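You operate a simulated robot arm through the tools that you are given. There is no shell and no other tool. Be economical: measure what you need, move in short steps, check, and stop when the job is done.

Carry out the task below with a simulated two-armed robot. There is one attempt and no reset: what you move stays moved.

Task
Lock the press out and brush the crust off the bottom platen.
Fine: main switch off, key into the guard lock, try CLOSE, then open up; brush back on the loading shelf, door shut; leave it locked out. What is to be rubbed or washed off counts as gone when no trace of it is left.

The check looks at the end state, three seconds after you hand in, the way a careful person would. Anything else that was tipped, shoved, dropped, spilled or broken makes it a failure.

Robot
Two 7-joint arms with two-finger parallel grippers on one trunk, on a base that drives. Base frame: it is fixed to the floor where the robot stands at the start and does not move with it; the origin is under the middle of the robot, x ahead of it, y to its left, z up; the surface under the hand at the start is at about z = 800. Readings come in mm, rad, newtons and seconds.
The left shoulder is at the start at [50, 168, 1182], the right one opposite. With the tool pointing down near the work surface each hand reaches from about 100 to 660 mm from the robot's upright axis, wherever it stands, measured 20 degrees to its own side. Places, roughly: bottom platen [700, 1200, 900]; close button [700, 500, 1000]; force dial [700, 300, 1100]; front guard door [400, 1200, 1300]; heat dial [700, 400, 1100]; main switch [700, 0, 1300]; mould [250, 1500, 1000]; socket of the guard lock [300, 700, 1000]; top of the loading shelf [300, 1300, 1000]; top trim dial [700, 400, 1600]; trim dial [700, 100, 1100]. Payload 1.57 kg a hand.
The TCP of each hand is the grasp point between the finger pads, 30 mm short of the fingertips. In the tool frame z runs along the fingers and y along their closing line. The gripper opens to 80 mm. The fingers are 17 mm wide and 12 mm thick; the gripper's body (40 by 82 mm) begins 80 mm behind the TCP.
Orientation is told as [roll, pitch, yaw] about the base's x, y, z axes, in that order, counted from this pose: with the fingers straight down and closing along the base's y, the tool's x points along the base's -x, its y along +y and its z along -z.

Tools
- The arms move only by the tool step_arm. It takes "left_moves", "right_moves" or both (then of equal length, played together; a hand with none holds still); each is a list of rows, each a list of 7 numbers: the turn, a rotation vector about the base's x, y, z in rad, then the shift along the base's x, y, z in cm, then the closure, from 0 (fully open) to 1 (shut). In form: [[wx, wy, wz, tx, ty, tz, fingers], ...]. A call has 1 to 10 rows; each row shifts and turns the commanded pose from where the row before left it. Rows are played at 5 a second. More than 50 mm and 0.15 rad between two rows, or a gripper value outside its range, and nothing of the call is played. Where a pose cannot be reached the arm comes as near as it can. A force on the tool above 40 N (or 10 N above the force at the start of the call, whichever is more), or a blocked arm, ends the call early, and 0.2 s more pass. Each finger travels about 45 mm/s and halts on what it meets, pressing with about 25 N; the grip force reading is that of the motor and also rises with nothing between the fingers. The clock runs only during rows and for 0.2 s after the last one: add rows that do not move to give the fingers time. It gives the time, the measured TCP pose, the force on the tool (base axes), the opening and the grip force at its end, in the units of the frame above (readings bear some noise), with the torque about the TCP (base axes, N m) and any sound that the robot's microphone picked up.
- Cameras (640 x 400 px; columns grow to the right, rows downward): "scene" is now at [113.5, 41.9, 1388]; the picture's right is [0.48, -0.88, 0.00], its down [-0.55, -0.30, -0.78] and it looks along [0.68, 0.38, -0.63] (base axes); focal length 249 px, centre (320, 200). "left" rides on the left gripper at [72, 7, -122] in its tool frame; the picture's right is [-0.09, 1.00, 0.00], its down [-0.84, -0.08, -0.54] and it looks along [-0.54, -0.05, 0.84] (tool axes); focal length 238 px, centre (320, 200). "right" rides on the right gripper at [72, -7, -122] in its tool frame; the picture's right is [0.09, 1.00, 0.00], its down [-0.84, 0.08, -0.54] and it looks along [-0.54, 0.05, 0.84] (tool axes); focal length 238 px, centre (320, 200). There is no depth. A picture from a camera that has moved, and an enlarged one, comes with that camera's place and axes in the base frame and with its lens.
- get_image(camera): a new picture of that camera. No time passes.
- raise_lower(by): slides the trunk up (or, below 0, down) by that many mm; the arms and the scene camera ride with it, the base frame stays. It gives what a move gives, with no picture.
- drive_base(legs): drives the robot by 1 to 6 legs, each [ahead, left, turn to the left] in mm, mm and rad, along the robot's own axes; the way and the turn of a leg run together, so that a leg with both is an arc; at most 1500 mm and 3.142 rad a leg. The arms and the cameras ride along, it lands a little off, and it stops where it bumps. It gives what a move gives.
- pan_tilt(pan, tilt): turns the head with the scene camera to pan (to the left, within 1.396 rad either way) and tilt (down, from -0.506 to 1.204), counted from straight ahead of the robot. It gives what a move gives.
- zoom(camera, box): a new picture of the part [left, top, right, bottom] of that camera's present view, enlarged. No time passes.
- hand_in(): hands the job in; it is judged then, once.

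Work in short steps. Places have to be worked out from the pictures, the camera data and where the tool is seen: move nearer, look again, correct. Check each grasp and each placing, and mend what went wrong. You have 120 turns and 100 pictures in all, those below and enlarged ones among them. Open the grippers and draw the arms clear of the work before you hand the job in, unless the task says otherwise; then end with one line.

The tools are called after "Request:" as name(argument=value, ...) on one line, values as JSON. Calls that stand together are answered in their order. step_arm: Moves the arms, as the interface text tells. Its arguments: {"type":"object","properties":{"left_moves":{"type":"array","items":{"type":"array","items":{"type":"number"}}},"right_moves":{"type":"array","items":{"type":"array","items":{"type":"number"}}}},"required":[]} The other tools are called the same way: raise_lower (by) slides the trunk up or down; drive_base (legs) drives the base; pan_tilt (pan, tilt) turns the head that bears the scene camera; get_image (camera) takes a picture; zoom (camera, box) takes an enlarged picture of a part of a camera's view; hand_in () hands the job in.

At the start:

```text
t: 0.0
left_eef_pos: [347.6, 424.5, 999.7]
left_orientation: [-0.001, 0.0, 0.0]
left_ft_force: [0.6, 0.3, -0.1]
left_ft_torque: [-0.04, -0.02, 0.01]
left_width: 80.0
left_finger_force: 0.2
right_eef_pos: [406.7, 56.8, 999.9]
right_orientation: [-0.001, 0.001, 0.0]
right_ft_force: [-0.8, -0.4, -1.1]
right_ft_torque: [0.0, -0.02, 0.0]
right_width: 80.0
right_finger_force: 0.1
trunk travel left (down, up): [-350.0, 93.0]
robot x, y, heading: [2.4, -4.1, 0.005]
head pan, tilt: [0.504, 0.679]
```

scene: 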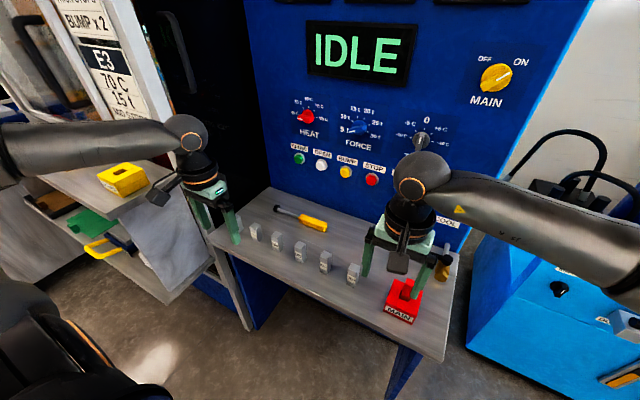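
right: 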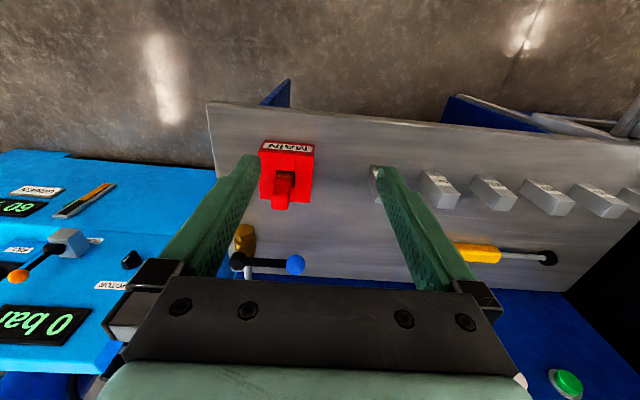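
left: 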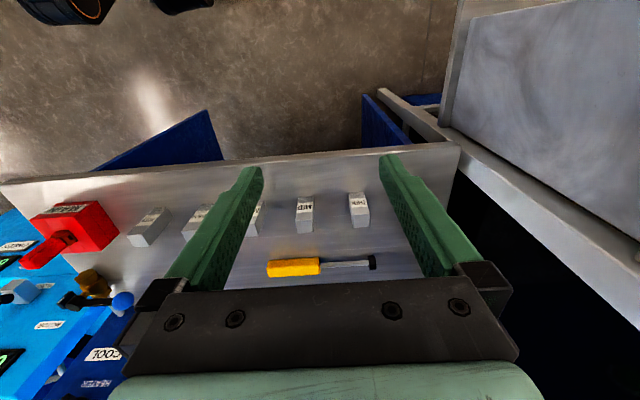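

I start by looking round: first the panel and the press to the left.

Request:
pan_tilt(pan=0.1, tilt=0.3)

Request:
get_image(camera="scene")

Request:
pan_tilt(pan=1.1, tilt=0.3)

Request:
get_image(camera="scene")

```text
t: 0.9
left_eef_pos: [348.0, 423.1, 999.3]
left_orientation: [-0.002, 0.001, -0.001]
left_ft_force: [0.9, 0.5, -0.3]
left_ft_torque: [0.02, -0.03, -0.04]
left_width: 80.3
left_finger_force: 0.0
right_eef_pos: [407.6, 57.8, 1000.2]
right_orientation: [0.001, -0.001, 0.002]
right_ft_force: [0.1, -0.1, 0.3]
right_ft_torque: [-0.03, 0.03, -0.01]
right_width: 80.1
right_finger_force: 0.1
trunk travel left (down, up): [-350.0, 93.0]
robot x, y, heading: [-0.9, 0.1, 0.0]
head pan, tilt: [0.099, 0.3]
```

```text
96 pictures are left
camera scene: at [131.4, 9.7, 1422.3], right [0.1, -0.99, 0.0], down [-0.29, -0.03, -0.96], along [0.95, 0.1, -0.3], focal length 249 px, centre (320, 200)
```

scene: 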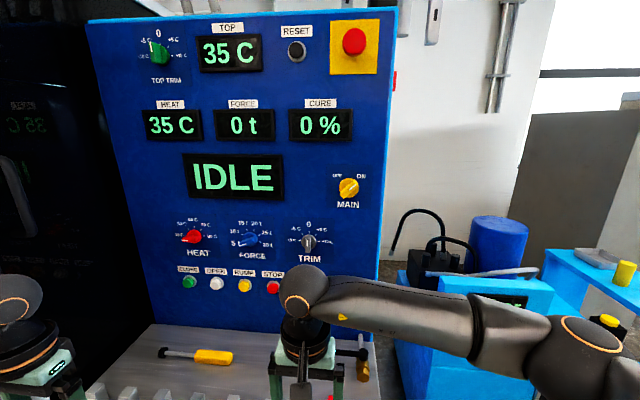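

```text
t: 2.1
left_eef_pos: [347.6, 423.3, 1000.3]
left_orientation: [-0.002, 0.0, 0.001]
left_ft_force: [0.0, 0.0, 0.8]
left_ft_torque: [-0.01, 0.03, 0.0]
left_width: 79.9
left_finger_force: 0.1
right_eef_pos: [406.9, 57.6, 999.3]
right_orientation: [-0.001, -0.001, 0.0]
right_ft_force: [1.1, -0.7, 0.1]
right_ft_torque: [-0.03, -0.03, -0.02]
right_width: 80.0
right_finger_force: 0.1
trunk travel left (down, up): [-350.0, 93.0]
robot x, y, heading: [-2.2, -0.3, 0.003]
head pan, tilt: [1.1, 0.3]
```

```text
95 pictures are left
camera scene: at [80.9, 83.6, 1422.4], right [0.89, -0.45, 0.0], down [-0.13, -0.26, -0.96], along [0.43, 0.85, -0.3], focal length 249 px, centre (320, 200)
```

scene: 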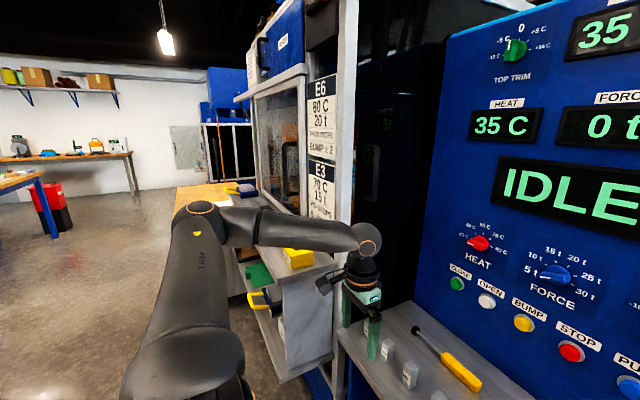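

I zoom on the main switch and the red MAIN thing and the small blocks.

Request:
pan_tilt(pan=0.15, tilt=0.75)

Request:
get_image(camera="scene")

Request:
zoom(camera="right", box=[200, 100, 640, 300])

```text
t: 3.4
left_eef_pos: [347.7, 423.0, 1000.7]
left_orientation: [-0.001, -0.001, -0.001]
left_ft_force: [-0.4, 0.1, -0.2]
left_ft_torque: [-0.01, 0.02, -0.01]
left_width: 80.3
left_finger_force: 0.1
right_eef_pos: [406.2, 56.9, 999.2]
right_orientation: [0.0, 0.0, 0.0]
right_ft_force: [0.3, 0.2, 0.4]
right_ft_torque: [-0.02, 0.02, 0.0]
right_width: 79.8
right_finger_force: 0.0
trunk travel left (down, up): [-350.0, 93.0]
robot x, y, heading: [1.4, 4.8, 0.003]
head pan, tilt: [0.15, 0.75]
```

```text
94 pictures are left
camera scene: at [120.4, 12.8, 1382.1], right [0.15, -0.99, 0.0], down [-0.67, -0.1, -0.73], along [0.72, 0.11, -0.68], focal length 249 px, centre (320, 200)
```

scene: 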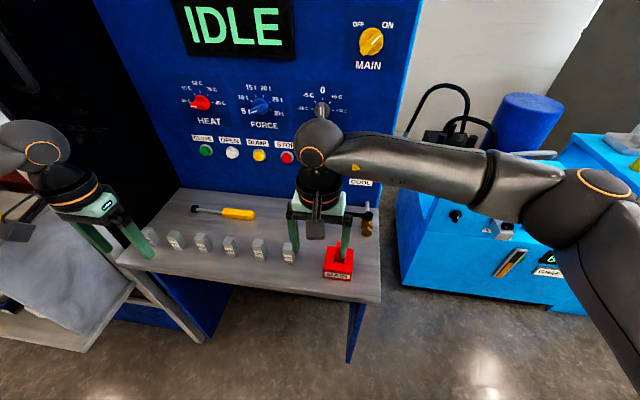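

```text
1.45 times, centred on (420, 200) of right
camera zoom: at [334.4, 51.4, 1122.1], right [-0.09, 1.0, 0.0], down [0.84, 0.08, 0.54], along [0.54, 0.05, -0.84], focal length 347 px, centre (174, 200)
```

zoom: 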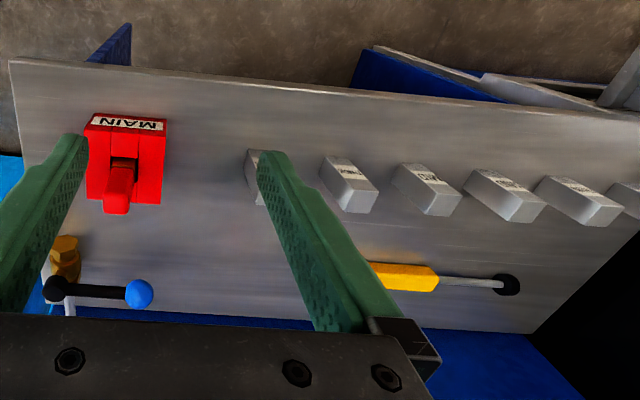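

Request:
zoom(camera="scene", box=[290, 180, 400, 300])

Request:
zoom(camera="scene", box=[130, 190, 300, 290])

Request:
zoom(camera="scene", box=[180, 0, 410, 170])

```text
3.33 times, centred on (345, 240) of scene
camera zoom: at [120.4, 12.8, 1382.1], right [0.15, -0.99, 0.0], down [-0.67, -0.1, -0.73], along [0.72, 0.11, -0.68], focal length 831 px, centre (237, 67)
```

zoom: 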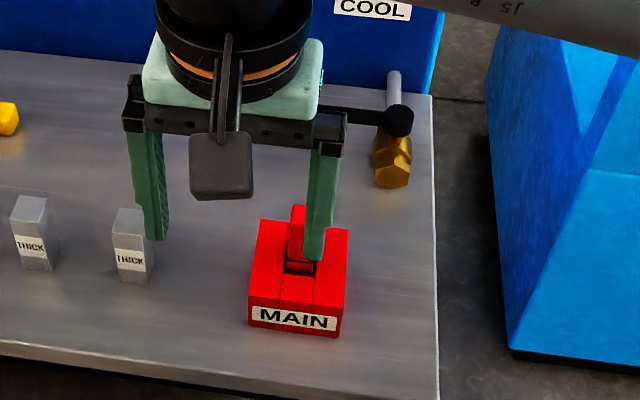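

```text
3.76 times, centred on (215, 240) of scene
camera zoom: at [120.4, 12.8, 1382.1], right [0.15, -0.99, 0.0], down [-0.67, -0.1, -0.73], along [0.72, 0.11, -0.68], focal length 938 px, centre (715, 49)
```

zoom: 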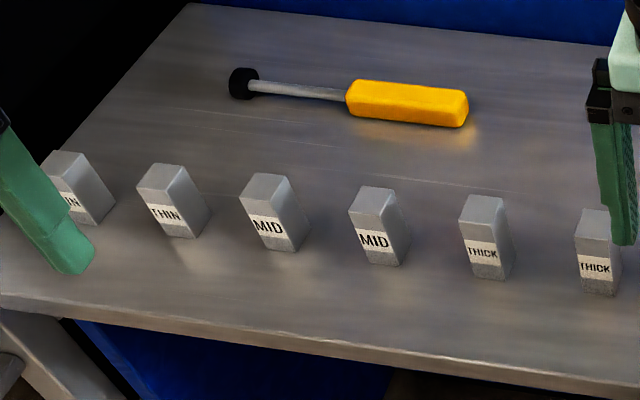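

```text
2.35 times, centred on (295, 85) of scene
camera zoom: at [120.4, 12.8, 1382.1], right [0.15, -0.99, 0.0], down [-0.67, -0.1, -0.73], along [0.72, 0.11, -0.68], focal length 586 px, centre (379, 471)
```

zoom: 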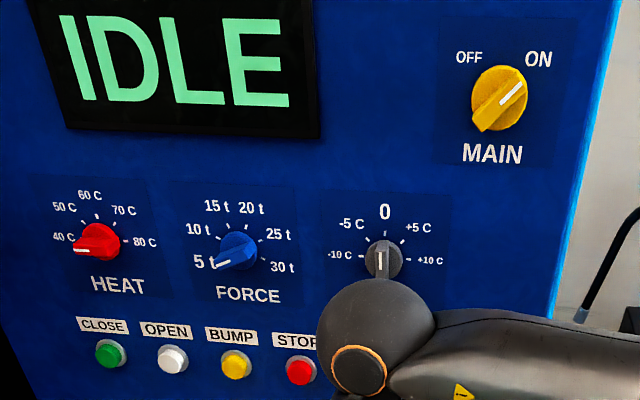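

The MAIN knob points ON (up right), at about [695, 0, 1278]. I raise the right hand and turn it so that its fingers point at the panel.

Request:
step_arm(right_moves=[[0, 0, 0, 0, 0, 4, 0], [0, -0.143, 0, 0, -0.5, 4, 0], [0, -0.143, 0, 0, -0.5, 4, 0], [0, -0.143, 0, 0, -0.5, 4, 0], [0, -0.143, 0, 0, -0.5, 4, 0], [0, -0.143, 0, 0, -0.5, 4, 0], [0, -0.143, 0, 1, -0.5, 4, 0], [0, -0.143, 0, 1, -0.5, 0, 0], [0, -0.143, 0, 1, -0.5, 0, 0], [0, -0.143, 0, 1, -0.5, 0, 0]])

Request:
step_arm(right_moves=[[0, -0.143, 0, 1, 0, 0, 0], [0, -0.141, 0, 1, 0, 0, 0], [0.13, 0, 0, 1, 0, 0, 0], [0.13, 0, 0, 1, 0, 0, 0], [0.13, 0, 0, 0, 0, 0, 0], [0.13, 0, 0, 0, 0, 0, 0], [0.13, 0, 0, 0, 0, 0, 0], [0.135, 0, 0, 0, 0, 0, 0]])

Request:
get_image(camera="right")

Request:
pan_tilt(pan=0.1, tilt=0.35)

Request:
get_image(camera="scene")

```text
t: 5.6
left_eef_pos: [346.8, 423.4, 999.1]
left_orientation: [-0.002, 0.001, 0.001]
left_ft_force: [-0.2, -0.4, 0.4]
left_ft_torque: [0.02, 0.0, -0.03]
left_width: 80.2
left_finger_force: 0.0
right_eef_pos: [447.6, 12.5, 1280.2]
right_orientation: [0.001, -1.29, -0.001]
right_ft_force: [0.2, 0.6, -0.3]
right_ft_torque: [0.0, -0.04, -0.01]
right_width: 80.1
right_finger_force: 0.0
trunk travel left (down, up): [-350.0, 93.0]
robot x, y, heading: [0.4, 2.6, -0.002]
head pan, tilt: [0.15, 0.75]
```

```text
t: 7.4
left_eef_pos: [346.9, 423.1, 1000.8]
left_orientation: [-0.003, 0.0, 0.0]
left_ft_force: [0.4, -0.5, 0.1]
left_ft_torque: [0.0, -0.02, -0.01]
left_width: 79.8
left_finger_force: 0.1
right_eef_pos: [486.0, 11.7, 1279.0]
right_orientation: [1.571, -0.785, -1.569]
right_ft_force: [0.0, 0.6, 0.0]
right_ft_torque: [0.02, -0.03, 0.0]
right_width: 80.1
right_finger_force: 0.0
trunk travel left (down, up): [-350.0, 93.0]
robot x, y, heading: [-0.7, 0.0, -0.004]
head pan, tilt: [0.15, 0.75]
```

```text
89 pictures are left
camera right: at [364.2, 59.3, 1224.6], right [0.0, 0.77, 0.64], down [-0.54, -0.54, 0.65], along [0.84, -0.35, 0.42], focal length 238 px, centre (320, 200)
```

right: 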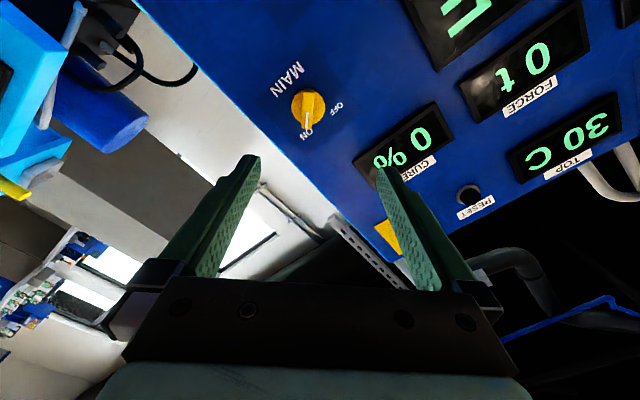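

```text
t: 8.2
left_eef_pos: [347.0, 423.5, 999.0]
left_orientation: [-0.003, 0.001, 0.001]
left_ft_force: [0.0, 0.6, -0.3]
left_ft_torque: [0.02, 0.0, -0.03]
left_width: 80.3
left_finger_force: 0.1
right_eef_pos: [485.9, 11.7, 1279.1]
right_orientation: [1.57, -0.788, -1.572]
right_ft_force: [-0.9, 0.5, -0.3]
right_ft_torque: [0.02, 0.02, 0.0]
right_width: 80.1
right_finger_force: 0.1
trunk travel left (down, up): [-350.0, 93.0]
robot x, y, heading: [-2.6, 0.2, -0.004]
head pan, tilt: [0.099, 0.351]
```

```text
88 pictures are left
camera scene: at [131.2, 9.7, 1417.6], right [0.1, -0.99, 0.0], down [-0.34, -0.03, -0.94], along [0.93, 0.09, -0.34], focal length 249 px, centre (320, 200)
```

scene: 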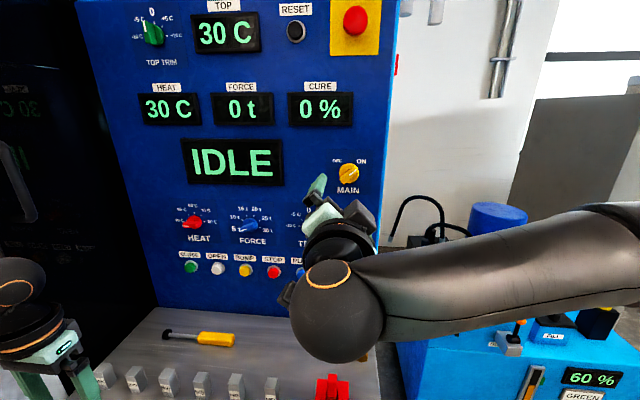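

The knob is near [690, 2, 1272] and its bar lies square to my closing line. I go closer and look again.

Request:
step_arm(right_moves=[[0, 0, 0, 4, -0.3, 0, 0], [0, 0, 0, 4, -0.3, -0.2, 0], [0, 0, 0, 4, -0.2, -0.2, 0]])

Request:
get_image(camera="right")

Request:
zoom(camera="scene", box=[260, 120, 420, 220])

```text
t: 9.0
left_eef_pos: [347.7, 424.0, 999.9]
left_orientation: [-0.003, -0.001, -0.002]
left_ft_force: [-0.1, -0.8, 0.4]
left_ft_torque: [-0.02, 0.01, -0.03]
left_width: 80.2
left_finger_force: 0.0
right_eef_pos: [606.4, 4.9, 1278.2]
right_orientation: [1.568, -0.788, -1.571]
right_ft_force: [-0.9, -0.4, -0.6]
right_ft_torque: [0.04, 0.01, 0.02]
right_width: 79.9
right_finger_force: 0.1
trunk travel left (down, up): [-350.0, 93.0]
robot x, y, heading: [2.6, -1.0, -0.001]
head pan, tilt: [0.099, 0.351]
```

```text
87 pictures are left
camera right: at [484.5, 52.5, 1223.1], right [0.0, 0.77, 0.64], down [-0.54, -0.54, 0.65], along [0.84, -0.35, 0.42], focal length 238 px, centre (320, 200)
```

right: 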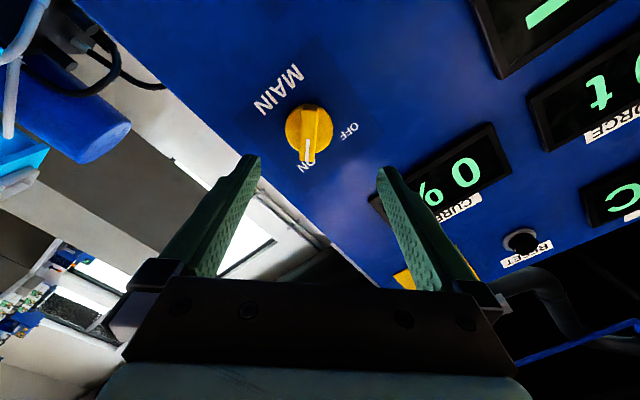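

```text
4.00 times, centred on (340, 170) of scene
camera zoom: at [131.8, 9.7, 1417.6], right [0.1, -1.0, 0.0], down [-0.34, -0.03, -0.94], along [0.93, 0.09, -0.34], focal length 997 px, centre (240, 320)
```

zoom: 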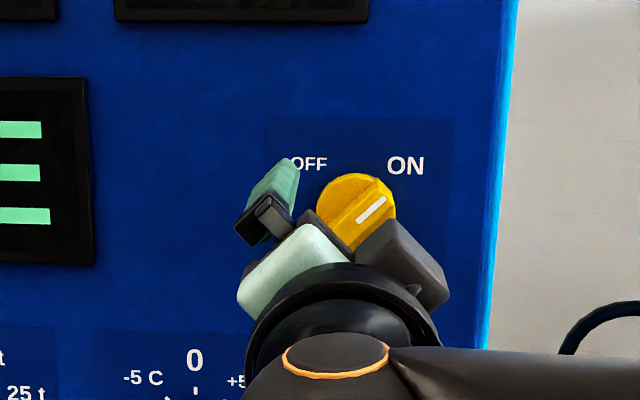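

Triangulating gives the knob at y≈3, z≈1268. I centre on it and advance so the fingertips straddle it.

Request:
step_arm(right_moves=[[0, 0, 0, 2, -0.1, -0.5, 0], [0, 0, 0, 2, -0.1, -0.5, 0], [0, 0, 0, 1.3, 0, 0, 0]])

Request:
get_image(camera="right")

```text
t: 9.8
left_eef_pos: [347.0, 423.1, 1001.0]
left_orientation: [-0.002, 0.0, 0.0]
left_ft_force: [1.0, -0.1, 0.0]
left_ft_torque: [0.01, -0.01, -0.03]
left_width: 80.1
left_finger_force: 0.0
right_eef_pos: [661.0, 4.4, 1266.7]
right_orientation: [1.571, -0.789, -1.568]
right_ft_force: [-0.5, -0.9, -0.5]
right_ft_torque: [-0.02, -0.01, 0.03]
right_width: 79.9
right_finger_force: 0.1
trunk travel left (down, up): [-350.0, 93.0]
robot x, y, heading: [1.8, -0.1, 0.002]
head pan, tilt: [0.099, 0.351]
```

```text
85 pictures are left
camera right: at [538.2, 50.7, 1211.2], right [0.0, 0.77, 0.64], down [-0.54, -0.54, 0.65], along [0.84, -0.34, 0.42], focal length 238 px, centre (320, 200)
```

right: 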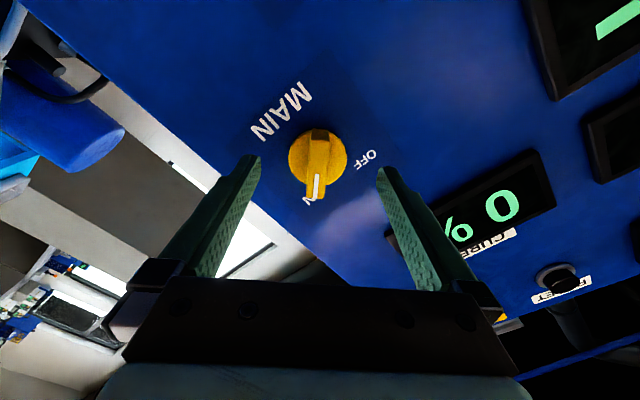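

The knob's face is about 15 mm past the fingertips and nearly centred. I advance 14 mm and close gently.

Request:
step_arm(right_moves=[[0, 0, 0, 1.4, 0, -0.1, 0], [0, 0, 0, 0, 0, 0, 0.4], [0, 0, 0, 0, 0, 0, 0.7], [0, 0, 0, 0, 0, 0, 1], [0, 0, 0, 0, 0, 0, 1], [0, 0, 0, 0, 0, 0, 1]])

Request:
get_image(camera="right")

```text
t: 11.2
left_eef_pos: [346.7, 423.6, 999.6]
left_orientation: [-0.002, 0.001, -0.001]
left_ft_force: [0.8, -0.7, -0.3]
left_ft_torque: [0.01, -0.01, 0.02]
left_width: 79.9
left_finger_force: 0.1
right_eef_pos: [674.3, 2.6, 1266.0]
right_orientation: [1.571, -0.785, -1.572]
right_ft_force: [-1.0, 0.1, -0.7]
right_ft_torque: [0.01, -0.07, -0.12]
right_width: 14.7
right_finger_force: 21.9
trunk travel left (down, up): [-350.0, 93.0]
robot x, y, heading: [-0.6, -1.5, 0.008]
head pan, tilt: [0.099, 0.351]
```

```text
84 pictures are left
camera right: at [551.4, 50.1, 1210.1], right [0.0, 0.77, 0.64], down [-0.54, -0.54, 0.65], along [0.84, -0.35, 0.42], focal length 238 px, centre (320, 200)
```

right: 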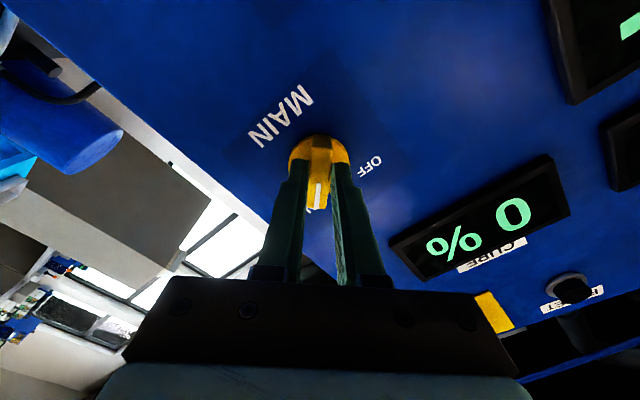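

The bar is gripped (14.7 mm). I turn it a quarter turn to the left, watching the force.

Request:
step_arm(right_moves=[[-0.14, 0, 0, 0, 0, 0, 1], [-0.14, 0, 0, 0, 0, 0, 1], [-0.14, 0, 0, 0, 0, 0, 1], [-0.14, 0, 0, 0, 0, 0, 1], [-0.14, 0, 0, 0, 0, 0, 1], [-0.14, 0, 0, 0, 0, 0, 1]])

Request:
step_arm(right_moves=[[-0.14, 0, 0, 0, 0, 0, 1], [-0.14, 0, 0, 0, 0, 0, 1], [-0.14, 0, 0, 0, 0, 0, 1], [-0.14, 0, 0, 0, 0, 0, 1], [-0.14, 0, 0, 0, 0, 0, 1], [-0.03, 0, 0, 0, 0, 0, 1]])

Request:
get_image(camera="right")

```text
t: 12.6
left_eef_pos: [346.7, 421.5, 1001.0]
left_orientation: [0.003, -0.001, -0.003]
left_ft_force: [0.6, -0.3, 0.3]
left_ft_torque: [-0.01, 0.03, 0.0]
left_width: 80.2
left_finger_force: 0.1
right_eef_pos: [673.2, -2.0, 1264.4]
right_orientation: [-1.504, -1.516, 1.501]
right_ft_force: [-15.9, -13.9, -14.4]
right_ft_torque: [0.1, -0.1, -0.41]
right_width: 14.6
right_finger_force: 30.9
trunk travel left (down, up): [-350.0, 93.0]
robot x, y, heading: [6.4, -0.6, -0.0]
head pan, tilt: [0.099, 0.351]
```

```text
t: 14.0
left_eef_pos: [347.4, 421.0, 1002.7]
left_orientation: [0.003, -0.002, 0.0]
left_ft_force: [-0.4, 0.6, 0.3]
left_ft_torque: [0.01, 0.01, -0.03]
left_width: 79.9
left_finger_force: 0.0
right_eef_pos: [675.0, -5.5, 1265.7]
right_orientation: [-1.573, -0.789, 1.561]
right_ft_force: [-10.1, -24.1, -10.3]
right_ft_torque: [0.01, 0.31, -0.55]
right_width: 14.7
right_finger_force: 30.7
trunk travel left (down, up): [-350.0, 93.0]
robot x, y, heading: [0.5, -0.6, 0.002]
head pan, tilt: [0.099, 0.351]
```

```text
83 pictures are left
camera right: at [551.2, -58.0, 1219.9], right [0.01, 0.64, -0.77], down [-0.54, 0.65, 0.54], along [0.84, 0.41, 0.35], focal length 238 px, centre (320, 200)
```

right: 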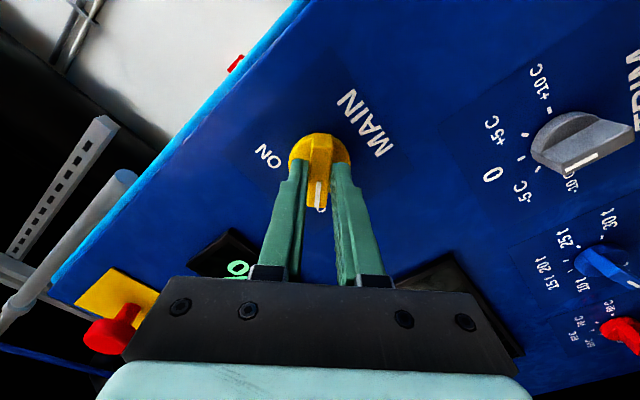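

The switch is now OFF. I let go, back straight out and check the panel.

Request:
step_arm(right_moves=[[0, 0, 0, 0, 0, 0, 0.6], [0, 0, 0, 0, 0, 0, 0.2], [0, 0, 0, 0, 0, 0, 0], [0, 0, 0, -4, 0, 0, 0], [0, 0, 0, -5, 0, 0, 0], [0, 0, 0, -5, 0, 0, 0], [0, 0, 0, -5, 0, 0, 0]])

Request:
get_image(camera="scene")

```text
t: 15.6
left_eef_pos: [347.8, 423.6, 1000.8]
left_orientation: [-0.001, -0.003, 0.0]
left_ft_force: [0.3, 0.8, 0.9]
left_ft_torque: [-0.04, -0.04, 0.01]
left_width: 79.9
left_finger_force: 0.0
right_eef_pos: [479.5, -3.5, 1267.9]
right_orientation: [-1.571, -0.785, 1.57]
right_ft_force: [-0.5, -0.3, 0.5]
right_ft_torque: [0.01, 0.04, 0.01]
right_width: 79.9
right_finger_force: 0.0
trunk travel left (down, up): [-350.0, 93.0]
robot x, y, heading: [-0.2, -0.0, 0.001]
head pan, tilt: [0.099, 0.351]
```

```text
82 pictures are left
camera scene: at [130.4, 9.7, 1417.8], right [0.1, -1.0, 0.0], down [-0.34, -0.03, -0.94], along [0.93, 0.09, -0.34], focal length 249 px, centre (320, 200)
```

scene: 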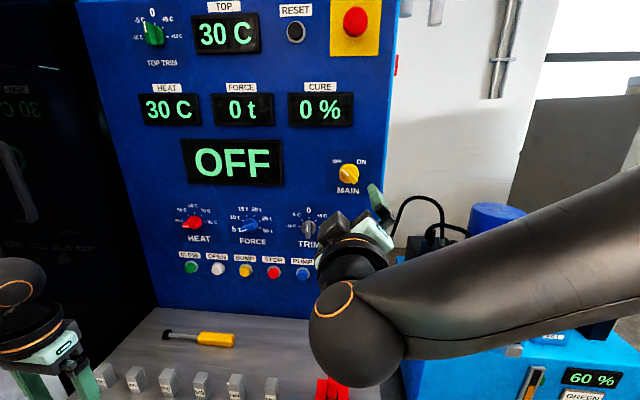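

Display says OFF. Now I look for the guard lock socket to the left.

Request:
pan_tilt(pan=1.0, tilt=0.55)

Request:
get_image(camera="scene")

Request:
get_image(camera="left")

```text
t: 16.8
left_eef_pos: [348.0, 424.0, 999.1]
left_orientation: [-0.002, -0.001, 0.0]
left_ft_force: [-0.4, -0.4, -0.5]
left_ft_torque: [-0.01, 0.02, -0.02]
left_width: 80.2
left_finger_force: 0.1
right_eef_pos: [481.0, -3.1, 1268.8]
right_orientation: [-1.571, -0.785, 1.569]
right_ft_force: [-0.8, -0.6, -0.3]
right_ft_torque: [-0.01, 0.01, 0.03]
right_width: 79.8
right_finger_force: 0.1
trunk travel left (down, up): [-350.0, 93.0]
robot x, y, heading: [1.5, -2.5, 0.003]
head pan, tilt: [1.0, 0.55]
```

```text
81 pictures are left
camera scene: at [87.0, 75.9, 1399.4], right [0.84, -0.54, 0.0], down [-0.28, -0.44, -0.85], along [0.46, 0.72, -0.52], focal length 249 px, centre (320, 200)
```

scene: 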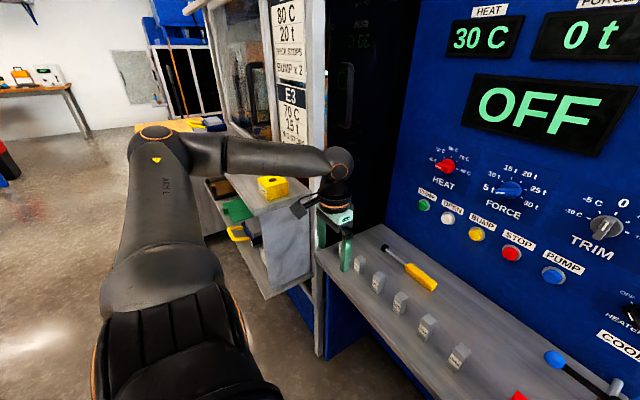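

```text
80 pictures are left
camera left: at [277.1, 431.2, 1122.3], right [0.09, 1.0, 0.0], down [0.84, -0.08, 0.54], along [0.54, -0.05, -0.84], focal length 238 px, centre (320, 200)
```

left: 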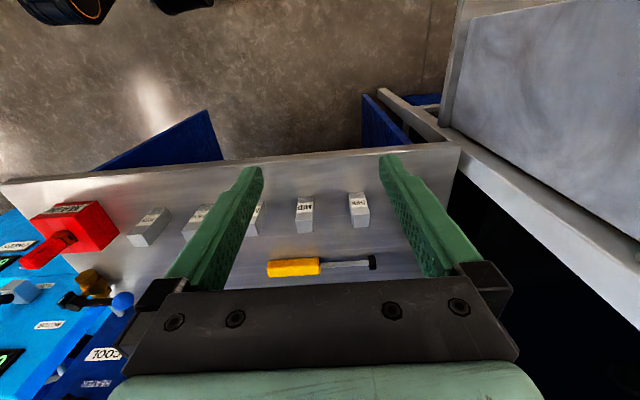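

Request:
zoom(camera="scene", box=[190, 150, 350, 250])

Request:
zoom(camera="scene", box=[200, 0, 400, 160])

```text
4.00 times, centred on (270, 200) of scene
camera zoom: at [87.0, 75.9, 1399.4], right [0.84, -0.54, 0.0], down [-0.28, -0.44, -0.85], along [0.46, 0.72, -0.52], focal length 997 px, centre (520, 200)
```

zoom: 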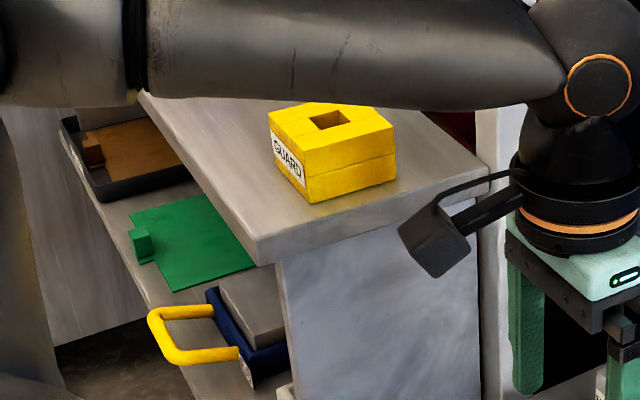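

```text
2.50 times, centred on (300, 80) of scene
camera zoom: at [87.0, 75.9, 1399.4], right [0.84, -0.54, 0.0], down [-0.28, -0.44, -0.85], along [0.46, 0.72, -0.52], focal length 623 px, centre (370, 500)
```

zoom: 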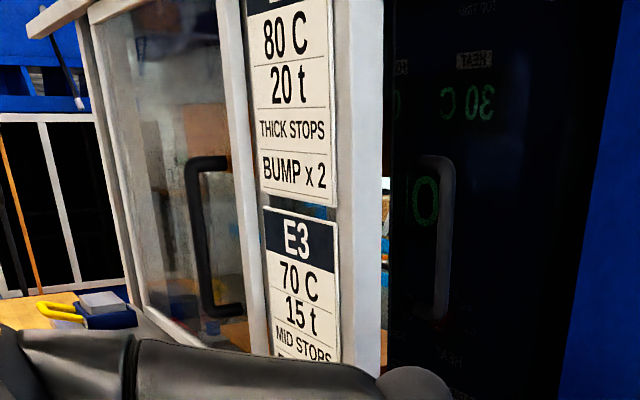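

The GUARD lock is the yellow block with a square hole in its top, at the corner of the loading shelf; the key is the red piece standing in the MAIN block near [490, 20, 870]. I pull the right arm aside and bring the left hand over the key.

Request:
step_arm(right_moves=[[0, 0, 0, -4, -4, 0, 0], [0, 0, 0, -4, -4, 0, 0], [0, 0, 0, -4, -4, 0, 0], [0, 0, 0, 0, -4, 0, 0], [0, 0, 0, 0, -4, 0, 0], [0, 0, 0, 0, -4, 0, 0], [0, 0, 0, 0, 0, 0, 0], [0, 0, 0, 0, 0, 0, 0], [0, 0, 0, 0, 0, 0, 0], [0, 0, 0, 0, 0, 0, 0]], left_moves=[[0, 0, 0, 0, 0, 0, 0], [0, 0, 0, 0, 0, 0, 0], [0, 0, 0, 2, -4, 0, 0], [0, 0, 0, 2, -4, 0, 0], [0, 0, 0, 2, -4.5, 0, 0], [0, 0, 0, 2, -4.5, 0, 0], [0, 0, 0, 2, -4.5, 0, 0], [0, 0, 0, 2, -4.5, 0, 0], [0, 0, 0, 1, -4.5, 0, 0], [0, 0, 0, 1, -4.5, 0, 0]])

Request:
get_image(camera="left")

```text
refused: row 1 steps farther than a row can; nothing moved
```

```text
77 pictures are left
camera left: at [277.1, 431.2, 1122.3], right [0.09, 1.0, 0.0], down [0.84, -0.08, 0.54], along [0.54, -0.05, -0.84], focal length 238 px, centre (320, 200)
```

left: 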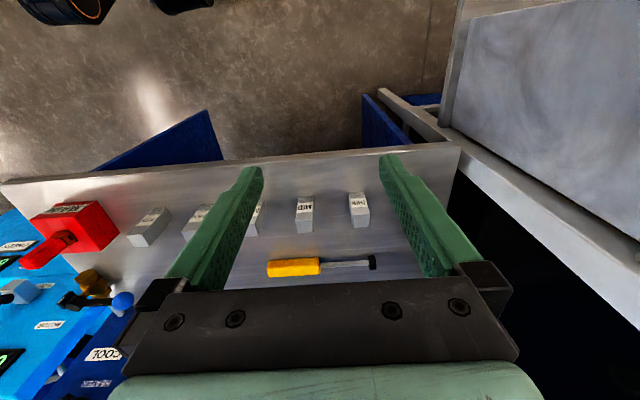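

The diagonal rows were too long; I shorten them.

Request:
step_arm(right_moves=[[0, 0, 0, -3.5, -3.3, 0, 0], [0, 0, 0, -3.5, -3.3, 0, 0], [0, 0, 0, -3.5, -3.3, 0, 0], [0, 0, 0, 0, -4.5, 0, 0], [0, 0, 0, 0, -4.5, 0, 0], [0, 0, 0, 0, -4.5, 0, 0], [0, 0, 0, 0, 0, 0, 0], [0, 0, 0, 0, 0, 0, 0], [0, 0, 0, 0, 0, 0, 0], [0, 0, 0, 0, 0, 0, 0]], left_moves=[[0, 0, 0, 0, -2, 0, 0], [0, 0, 0, 0, -3, 0, 0], [0, 0, 0, 2, -4, 0, 0], [0, 0, 0, 2, -4, 0, 0], [0, 0, 0, 2, -4.5, 0, 0], [0, 0, 0, 2, -4.5, 0, 0], [0, 0, 0, 2, -4.5, 0, 0], [0, 0, 0, 2, -4.5, 0, 0], [0, 0, 0, 1, -4.5, 0, 0], [0, 0, 0, 1, -4.5, 0, 0]])

Request:
get_image(camera="left")

```text
t: 19.0
left_eef_pos: [426.0, 132.3, 1019.7]
left_orientation: [-0.002, -0.003, 0.0]
left_ft_force: [0.2, 0.2, -0.2]
left_ft_torque: [0.0, -0.02, 0.0]
left_width: 80.3
left_finger_force: 0.1
left hand out of reach, approached as far as the arm can: row 8, 9, 10
right_eef_pos: [434.6, -190.4, 1304.7]
right_orientation: [-1.568, -0.786, 1.568]
right_ft_force: [0.4, -0.3, -0.1]
right_ft_torque: [0.02, -0.04, 0.01]
right_width: 80.3
right_finger_force: 0.1
right hand out of reach, approached as far as the arm can: row 3, 4, 5, 6
trunk travel left (down, up): [-350.0, 93.0]
robot x, y, heading: [-2.5, -3.2, 0.005]
head pan, tilt: [1.0, 0.55]
```

```text
76 pictures are left
camera left: at [356.5, 140.3, 1142.0], right [0.09, 1.0, 0.0], down [0.84, -0.08, 0.54], along [0.54, -0.05, -0.84], focal length 238 px, centre (320, 200)
```

left: 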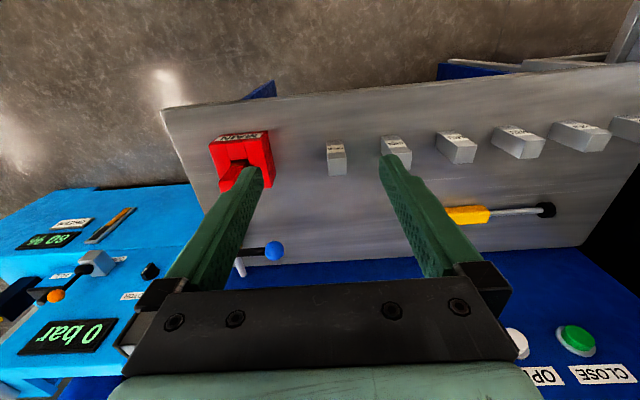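

Left arm cannot cross that far; I drive the base 120 mm to the right and 40 mm ahead.

Request:
drive_base(legs=[[40, -120, 0]])

Request:
get_image(camera="left")

```text
t: 20.8
left_eef_pos: [466.2, 10.5, 1020.7]
left_orientation: [-0.005, -0.002, -0.001]
left_ft_force: [0.4, 0.1, 0.9]
left_ft_torque: [-0.01, -0.03, 0.02]
left_width: 80.1
left_finger_force: 0.1
right_eef_pos: [474.6, -312.1, 1305.7]
right_orientation: [-1.569, -0.785, 1.57]
right_ft_force: [0.2, -0.3, -0.6]
right_ft_torque: [0.0, -0.02, -0.02]
right_width: 80.1
right_finger_force: 0.0
trunk travel left (down, up): [-350.0, 93.0]
robot x, y, heading: [39.9, -120.4, -0.001]
head pan, tilt: [1.0, 0.55]
```

```text
75 pictures are left
camera left: at [396.3, 19.1, 1141.8], right [0.09, 1.0, 0.0], down [0.84, -0.08, 0.54], along [0.54, -0.05, -0.84], focal length 238 px, centre (320, 200)
```

left: 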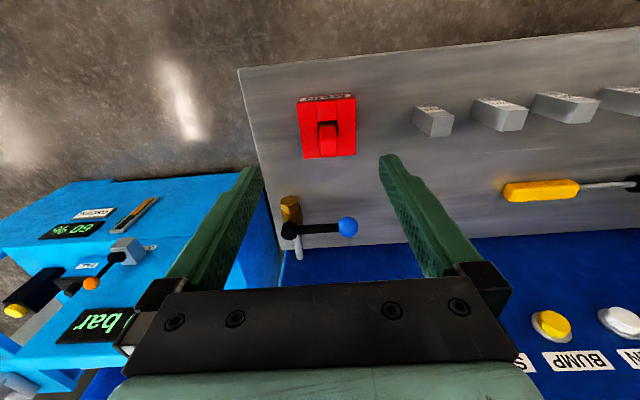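

Request:
zoom(camera="left", box=[270, 70, 390, 190])

Request:
pan_tilt(pan=0.2, tilt=0.85)

Request:
get_image(camera="scene")

```text
3.33 times, centred on (330, 130) of left
camera zoom: at [396.3, 19.1, 1141.8], right [0.09, 1.0, 0.0], down [0.84, -0.08, 0.54], along [0.54, -0.05, -0.84], focal length 794 px, centre (287, 433)
```

zoom: 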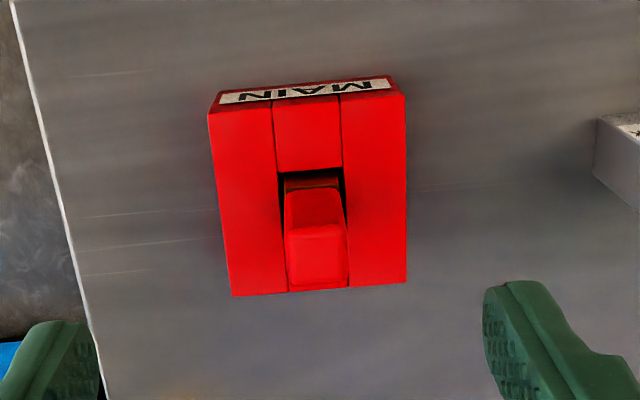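

```text
t: 21.9
left_eef_pos: [466.6, 12.0, 1020.0]
left_orientation: [-0.005, -0.002, -0.001]
left_ft_force: [-0.5, -0.6, 0.5]
left_ft_torque: [0.0, 0.0, -0.02]
left_width: 80.2
left_finger_force: 0.0
right_eef_pos: [474.6, -311.5, 1305.2]
right_orientation: [-1.567, -0.785, 1.569]
right_ft_force: [0.1, 0.2, 0.0]
right_ft_torque: [-0.01, 0.0, 0.01]
right_width: 79.9
right_finger_force: 0.0
trunk travel left (down, up): [-350.0, 93.0]
robot x, y, heading: [42.1, -123.2, 0.0]
head pan, tilt: [0.201, 0.85]
```

```text
73 pictures are left
camera scene: at [154.6, -105.3, 1374.0], right [0.2, -0.98, 0.0], down [-0.74, -0.15, -0.66], along [0.65, 0.13, -0.75], focal length 249 px, centre (320, 200)
```

scene: 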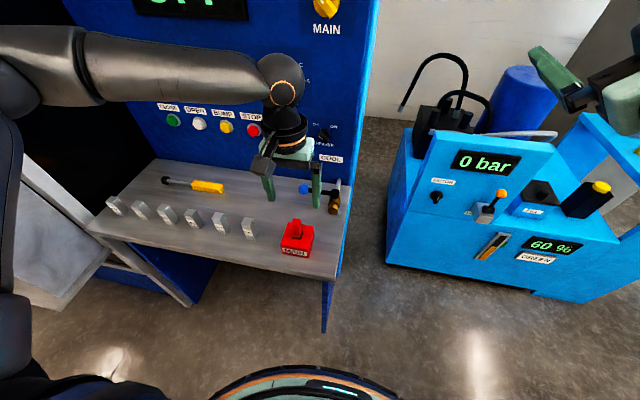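

The key is a ~21 mm square bar, its top near [487, 21, 897], standing ~50 mm above the block. I move over it and partway down, then look.

Request:
step_arm(left_moves=[[0, 0, 0, 2, 1, 0, 0], [0, 0, 0, 0, 0, -4, 0], [0, 0, 0, 0, 0, -4, 0], [0, 0, 0, 0, 0, 0, 0]])

Request:
get_image(camera="left")

```text
t: 22.9
left_eef_pos: [471.5, 41.2, 945.7]
left_orientation: [-0.006, -0.003, 0.0]
left_ft_force: [-0.1, 0.9, -0.3]
left_ft_torque: [-0.03, 0.05, 0.02]
left_width: 80.1
left_finger_force: 0.0
left hand out of reach, approached as far as the arm can: row 2, 3
right_eef_pos: [475.2, -312.0, 1305.0]
right_orientation: [-1.567, -0.785, 1.568]
right_ft_force: [-0.3, -0.3, -0.6]
right_ft_torque: [-0.01, 0.01, 0.01]
right_width: 79.8
right_finger_force: 0.0
trunk travel left (down, up): [-350.0, 93.0]
robot x, y, heading: [37.2, -121.4, -0.002]
head pan, tilt: [0.201, 0.85]
```

```text
72 pictures are left
camera left: at [402.0, 49.4, 1067.1], right [0.09, 1.0, 0.0], down [0.84, -0.07, 0.54], along [0.54, -0.05, -0.84], focal length 238 px, centre (320, 200)
```

left: 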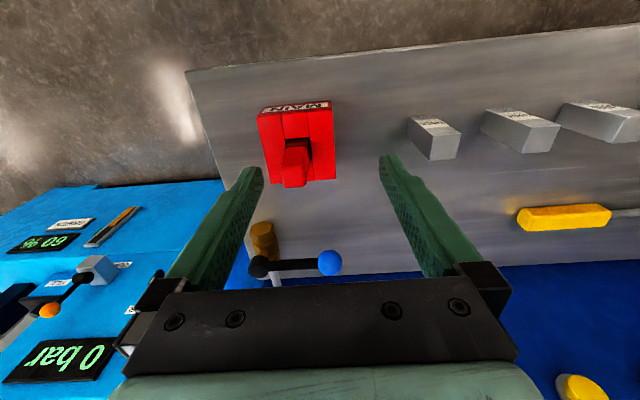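

Reach is limited when crossing inward. I lift the hand a bit and drive another 140 mm to the right.

Request:
step_arm(left_moves=[[0, 0, 0, 0, 2, 4, 0], [0, 0, 0, 0, 3, 3, 0]])

Request:
drive_base(legs=[[0, -140, 0]])

Request:
step_arm(left_moves=[[0, 0, 0, 0, 4, 0, 0], [0, 0, 0, 0, 4, 0, 0]])

Request:
get_image(camera="left")

```text
t: 23.5
left_eef_pos: [473.6, 88.2, 1015.0]
left_orientation: [-0.004, -0.001, 0.001]
left_ft_force: [-0.5, 0.2, -0.1]
left_ft_torque: [0.0, 0.03, 0.01]
left_width: 80.1
left_finger_force: 0.1
right_eef_pos: [474.6, -311.7, 1304.4]
right_orientation: [-1.567, -0.786, 1.57]
right_ft_force: [-1.1, -0.2, -0.6]
right_ft_torque: [-0.03, -0.01, 0.0]
right_width: 80.1
right_finger_force: 0.1
trunk travel left (down, up): [-350.0, 93.0]
robot x, y, heading: [41.4, -122.4, -0.002]
head pan, tilt: [0.201, 0.85]
```

```text
t: 25.4
left_eef_pos: [473.6, -46.0, 1014.2]
left_orientation: [-0.003, -0.002, 0.007]
left_ft_force: [-0.2, 0.1, -0.3]
left_ft_torque: [0.0, -0.01, 0.01]
left_width: 79.9
left_finger_force: 0.1
right_eef_pos: [476.6, -445.9, 1303.7]
right_orientation: [-1.568, -0.785, 1.577]
right_ft_force: [-1.0, 0.4, -0.4]
right_ft_torque: [0.01, -0.01, 0.01]
right_width: 80.2
right_finger_force: 0.1
trunk travel left (down, up): [-350.0, 93.0]
robot x, y, heading: [36.7, -261.1, 0.007]
head pan, tilt: [0.201, 0.85]
```

```text
t: 25.9
left_eef_pos: [473.3, 35.1, 1012.5]
left_orientation: [-0.005, -0.002, 0.007]
left_ft_force: [-0.5, -0.1, -0.8]
left_ft_torque: [-0.03, 0.0, -0.02]
left_width: 79.9
left_finger_force: 0.1
right_eef_pos: [477.3, -445.3, 1303.5]
right_orientation: [-1.567, -0.786, 1.579]
right_ft_force: [-0.2, -0.3, 0.0]
right_ft_torque: [0.0, 0.0, 0.0]
right_width: 79.8
right_finger_force: 0.0
trunk travel left (down, up): [-350.0, 93.0]
robot x, y, heading: [38.7, -255.2, 0.011]
head pan, tilt: [0.201, 0.85]
```

```text
71 pictures are left
camera left: at [403.0, 42.9, 1135.2], right [0.08, 1.0, 0.0], down [0.84, -0.07, 0.54], along [0.54, -0.05, -0.84], focal length 238 px, centre (320, 200)
```

left: 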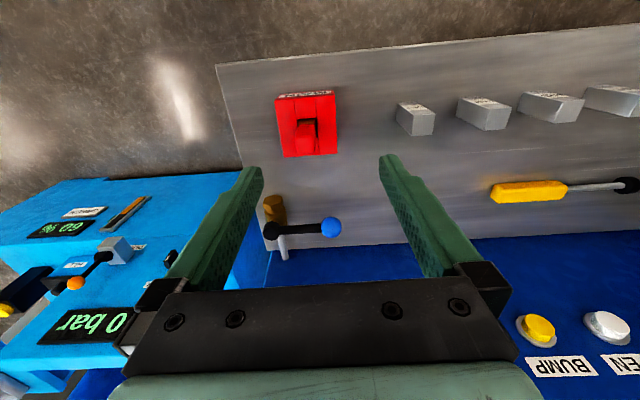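

Key still computes to [488, 20, 897]. I centre and lower to z≈935.

Request:
step_arm(left_moves=[[0, 0, 0, 1.4, -1.5, 0, 0], [0, 0, 0, 0, 0, -4, 0], [0, 0, 0, 0, 0, -4, 0]])

Request:
get_image(camera="left")

```text
t: 26.8
left_eef_pos: [488.0, 18.7, 935.1]
left_orientation: [-0.003, -0.003, 0.009]
left_ft_force: [0.7, -0.3, -0.4]
left_ft_torque: [-0.01, -0.03, -0.01]
left_width: 80.0
left_finger_force: 0.1
right_eef_pos: [476.8, -446.0, 1304.9]
right_orientation: [-1.567, -0.786, 1.577]
right_ft_force: [-0.1, 0.0, 0.1]
right_ft_torque: [0.0, 0.0, -0.01]
right_width: 79.9
right_finger_force: 0.1
trunk travel left (down, up): [-350.0, 93.0]
robot x, y, heading: [37.9, -258.1, 0.007]
head pan, tilt: [0.201, 0.85]
```

```text
70 pictures are left
camera left: at [416.8, 26.2, 1057.4], right [0.08, 1.0, 0.0], down [0.84, -0.07, 0.54], along [0.54, -0.05, -0.84], focal length 238 px, centre (320, 200)
```

left: 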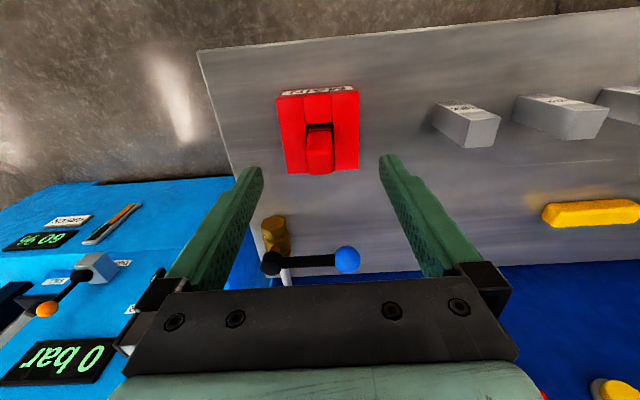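

Aligned. I lower another 47 mm (tips ≈ 858, just above the block) and close.

Request:
step_arm(left_moves=[[0, 0, 0, 0, 0, -2.4, 0], [0, 0, 0, 0, 0, -2.3, 0], [0, 0, 0, 0, 0, 0, 0.5], [0, 0, 0, 0, 0, 0, 1], [0, 0, 0, 0, 0, 0, 1], [0, 0, 0, 0, 0, 0, 1]])

Request:
get_image(camera="left")

```text
t: 28.1
left_eef_pos: [487.3, 19.8, 887.0]
left_orientation: [-0.002, -0.003, 0.006]
left_ft_force: [-0.5, 0.4, 1.0]
left_ft_torque: [-0.03, 0.0, 0.01]
left_width: 19.9
left_finger_force: 16.1
right_eef_pos: [477.4, -446.0, 1305.1]
right_orientation: [-1.566, -0.785, 1.576]
right_ft_force: [-0.5, 0.4, -0.2]
right_ft_torque: [0.03, 0.0, 0.0]
right_width: 79.9
right_finger_force: 0.0
trunk travel left (down, up): [-350.0, 93.0]
robot x, y, heading: [40.8, -256.1, 0.009]
head pan, tilt: [0.201, 0.85]
```

```text
69 pictures are left
camera left: at [416.3, 26.7, 1008.7], right [0.08, 1.0, 0.0], down [0.84, -0.07, 0.54], along [0.54, -0.05, -0.84], focal length 238 px, centre (320, 200)
```

left: 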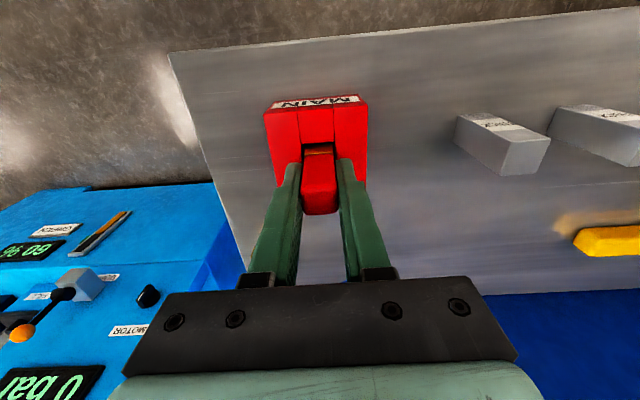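

The key is gripped (20 mm wide). I lift it straight up.

Request:
step_arm(left_moves=[[0, 0, 0, 0, 0, 0, 1], [0, 0, 0, 0, 0, 2, 1], [0, 0, 0, 0, 0, 2, 1], [0, 0, 0, 0, 0, 3, 1], [0, 0, 0, 0, 0, 4, 1], [0, 0, 0, 0, 0, 4, 1]])

Request:
get_image(camera="left")

Request:
zoom(camera="scene", box=[190, 100, 410, 270])

```text
t: 29.6
left_eef_pos: [486.4, 16.5, 1038.1]
left_orientation: [-0.005, 0.001, 0.006]
left_ft_force: [-0.6, 0.4, -1.3]
left_ft_torque: [0.0, -0.02, -0.02]
left_width: 19.5
left_finger_force: 25.1
right_eef_pos: [476.2, -445.2, 1304.3]
right_orientation: [-1.569, -0.785, 1.577]
right_ft_force: [0.1, 1.1, -1.1]
right_ft_torque: [-0.02, 0.01, 0.02]
right_width: 79.9
right_finger_force: 0.1
trunk travel left (down, up): [-350.0, 93.0]
robot x, y, heading: [38.7, -263.9, 0.008]
head pan, tilt: [0.201, 0.85]
```

```text
68 pictures are left
camera left: at [415.4, 23.9, 1161.3], right [0.08, 1.0, 0.0], down [0.84, -0.07, 0.54], along [0.54, -0.05, -0.84], focal length 238 px, centre (320, 200)
```

left: 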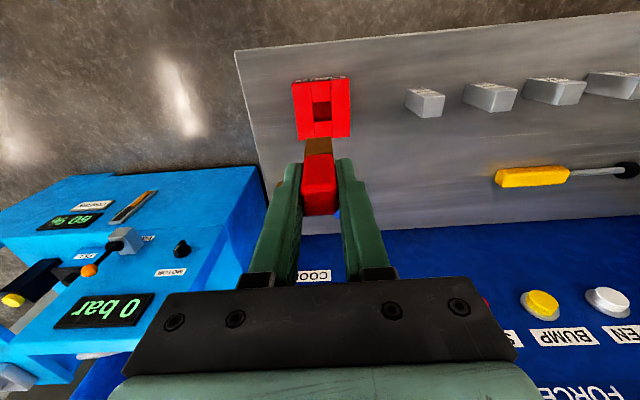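

```text
2.35 times, centred on (300, 185) of scene
camera zoom: at [154.9, -242.8, 1374.0], right [0.21, -0.98, 0.0], down [-0.73, -0.16, -0.66], along [0.65, 0.14, -0.75], focal length 586 px, centre (367, 235)
```

zoom: 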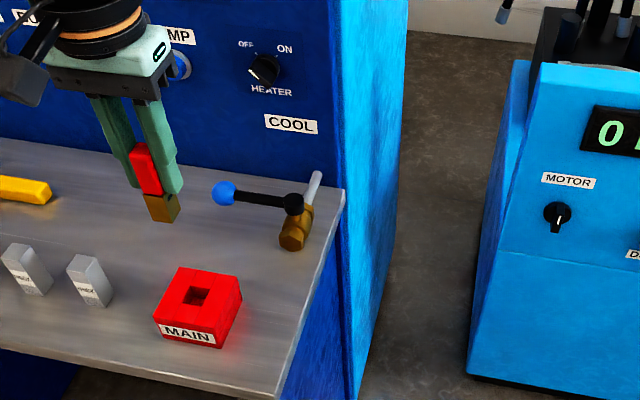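

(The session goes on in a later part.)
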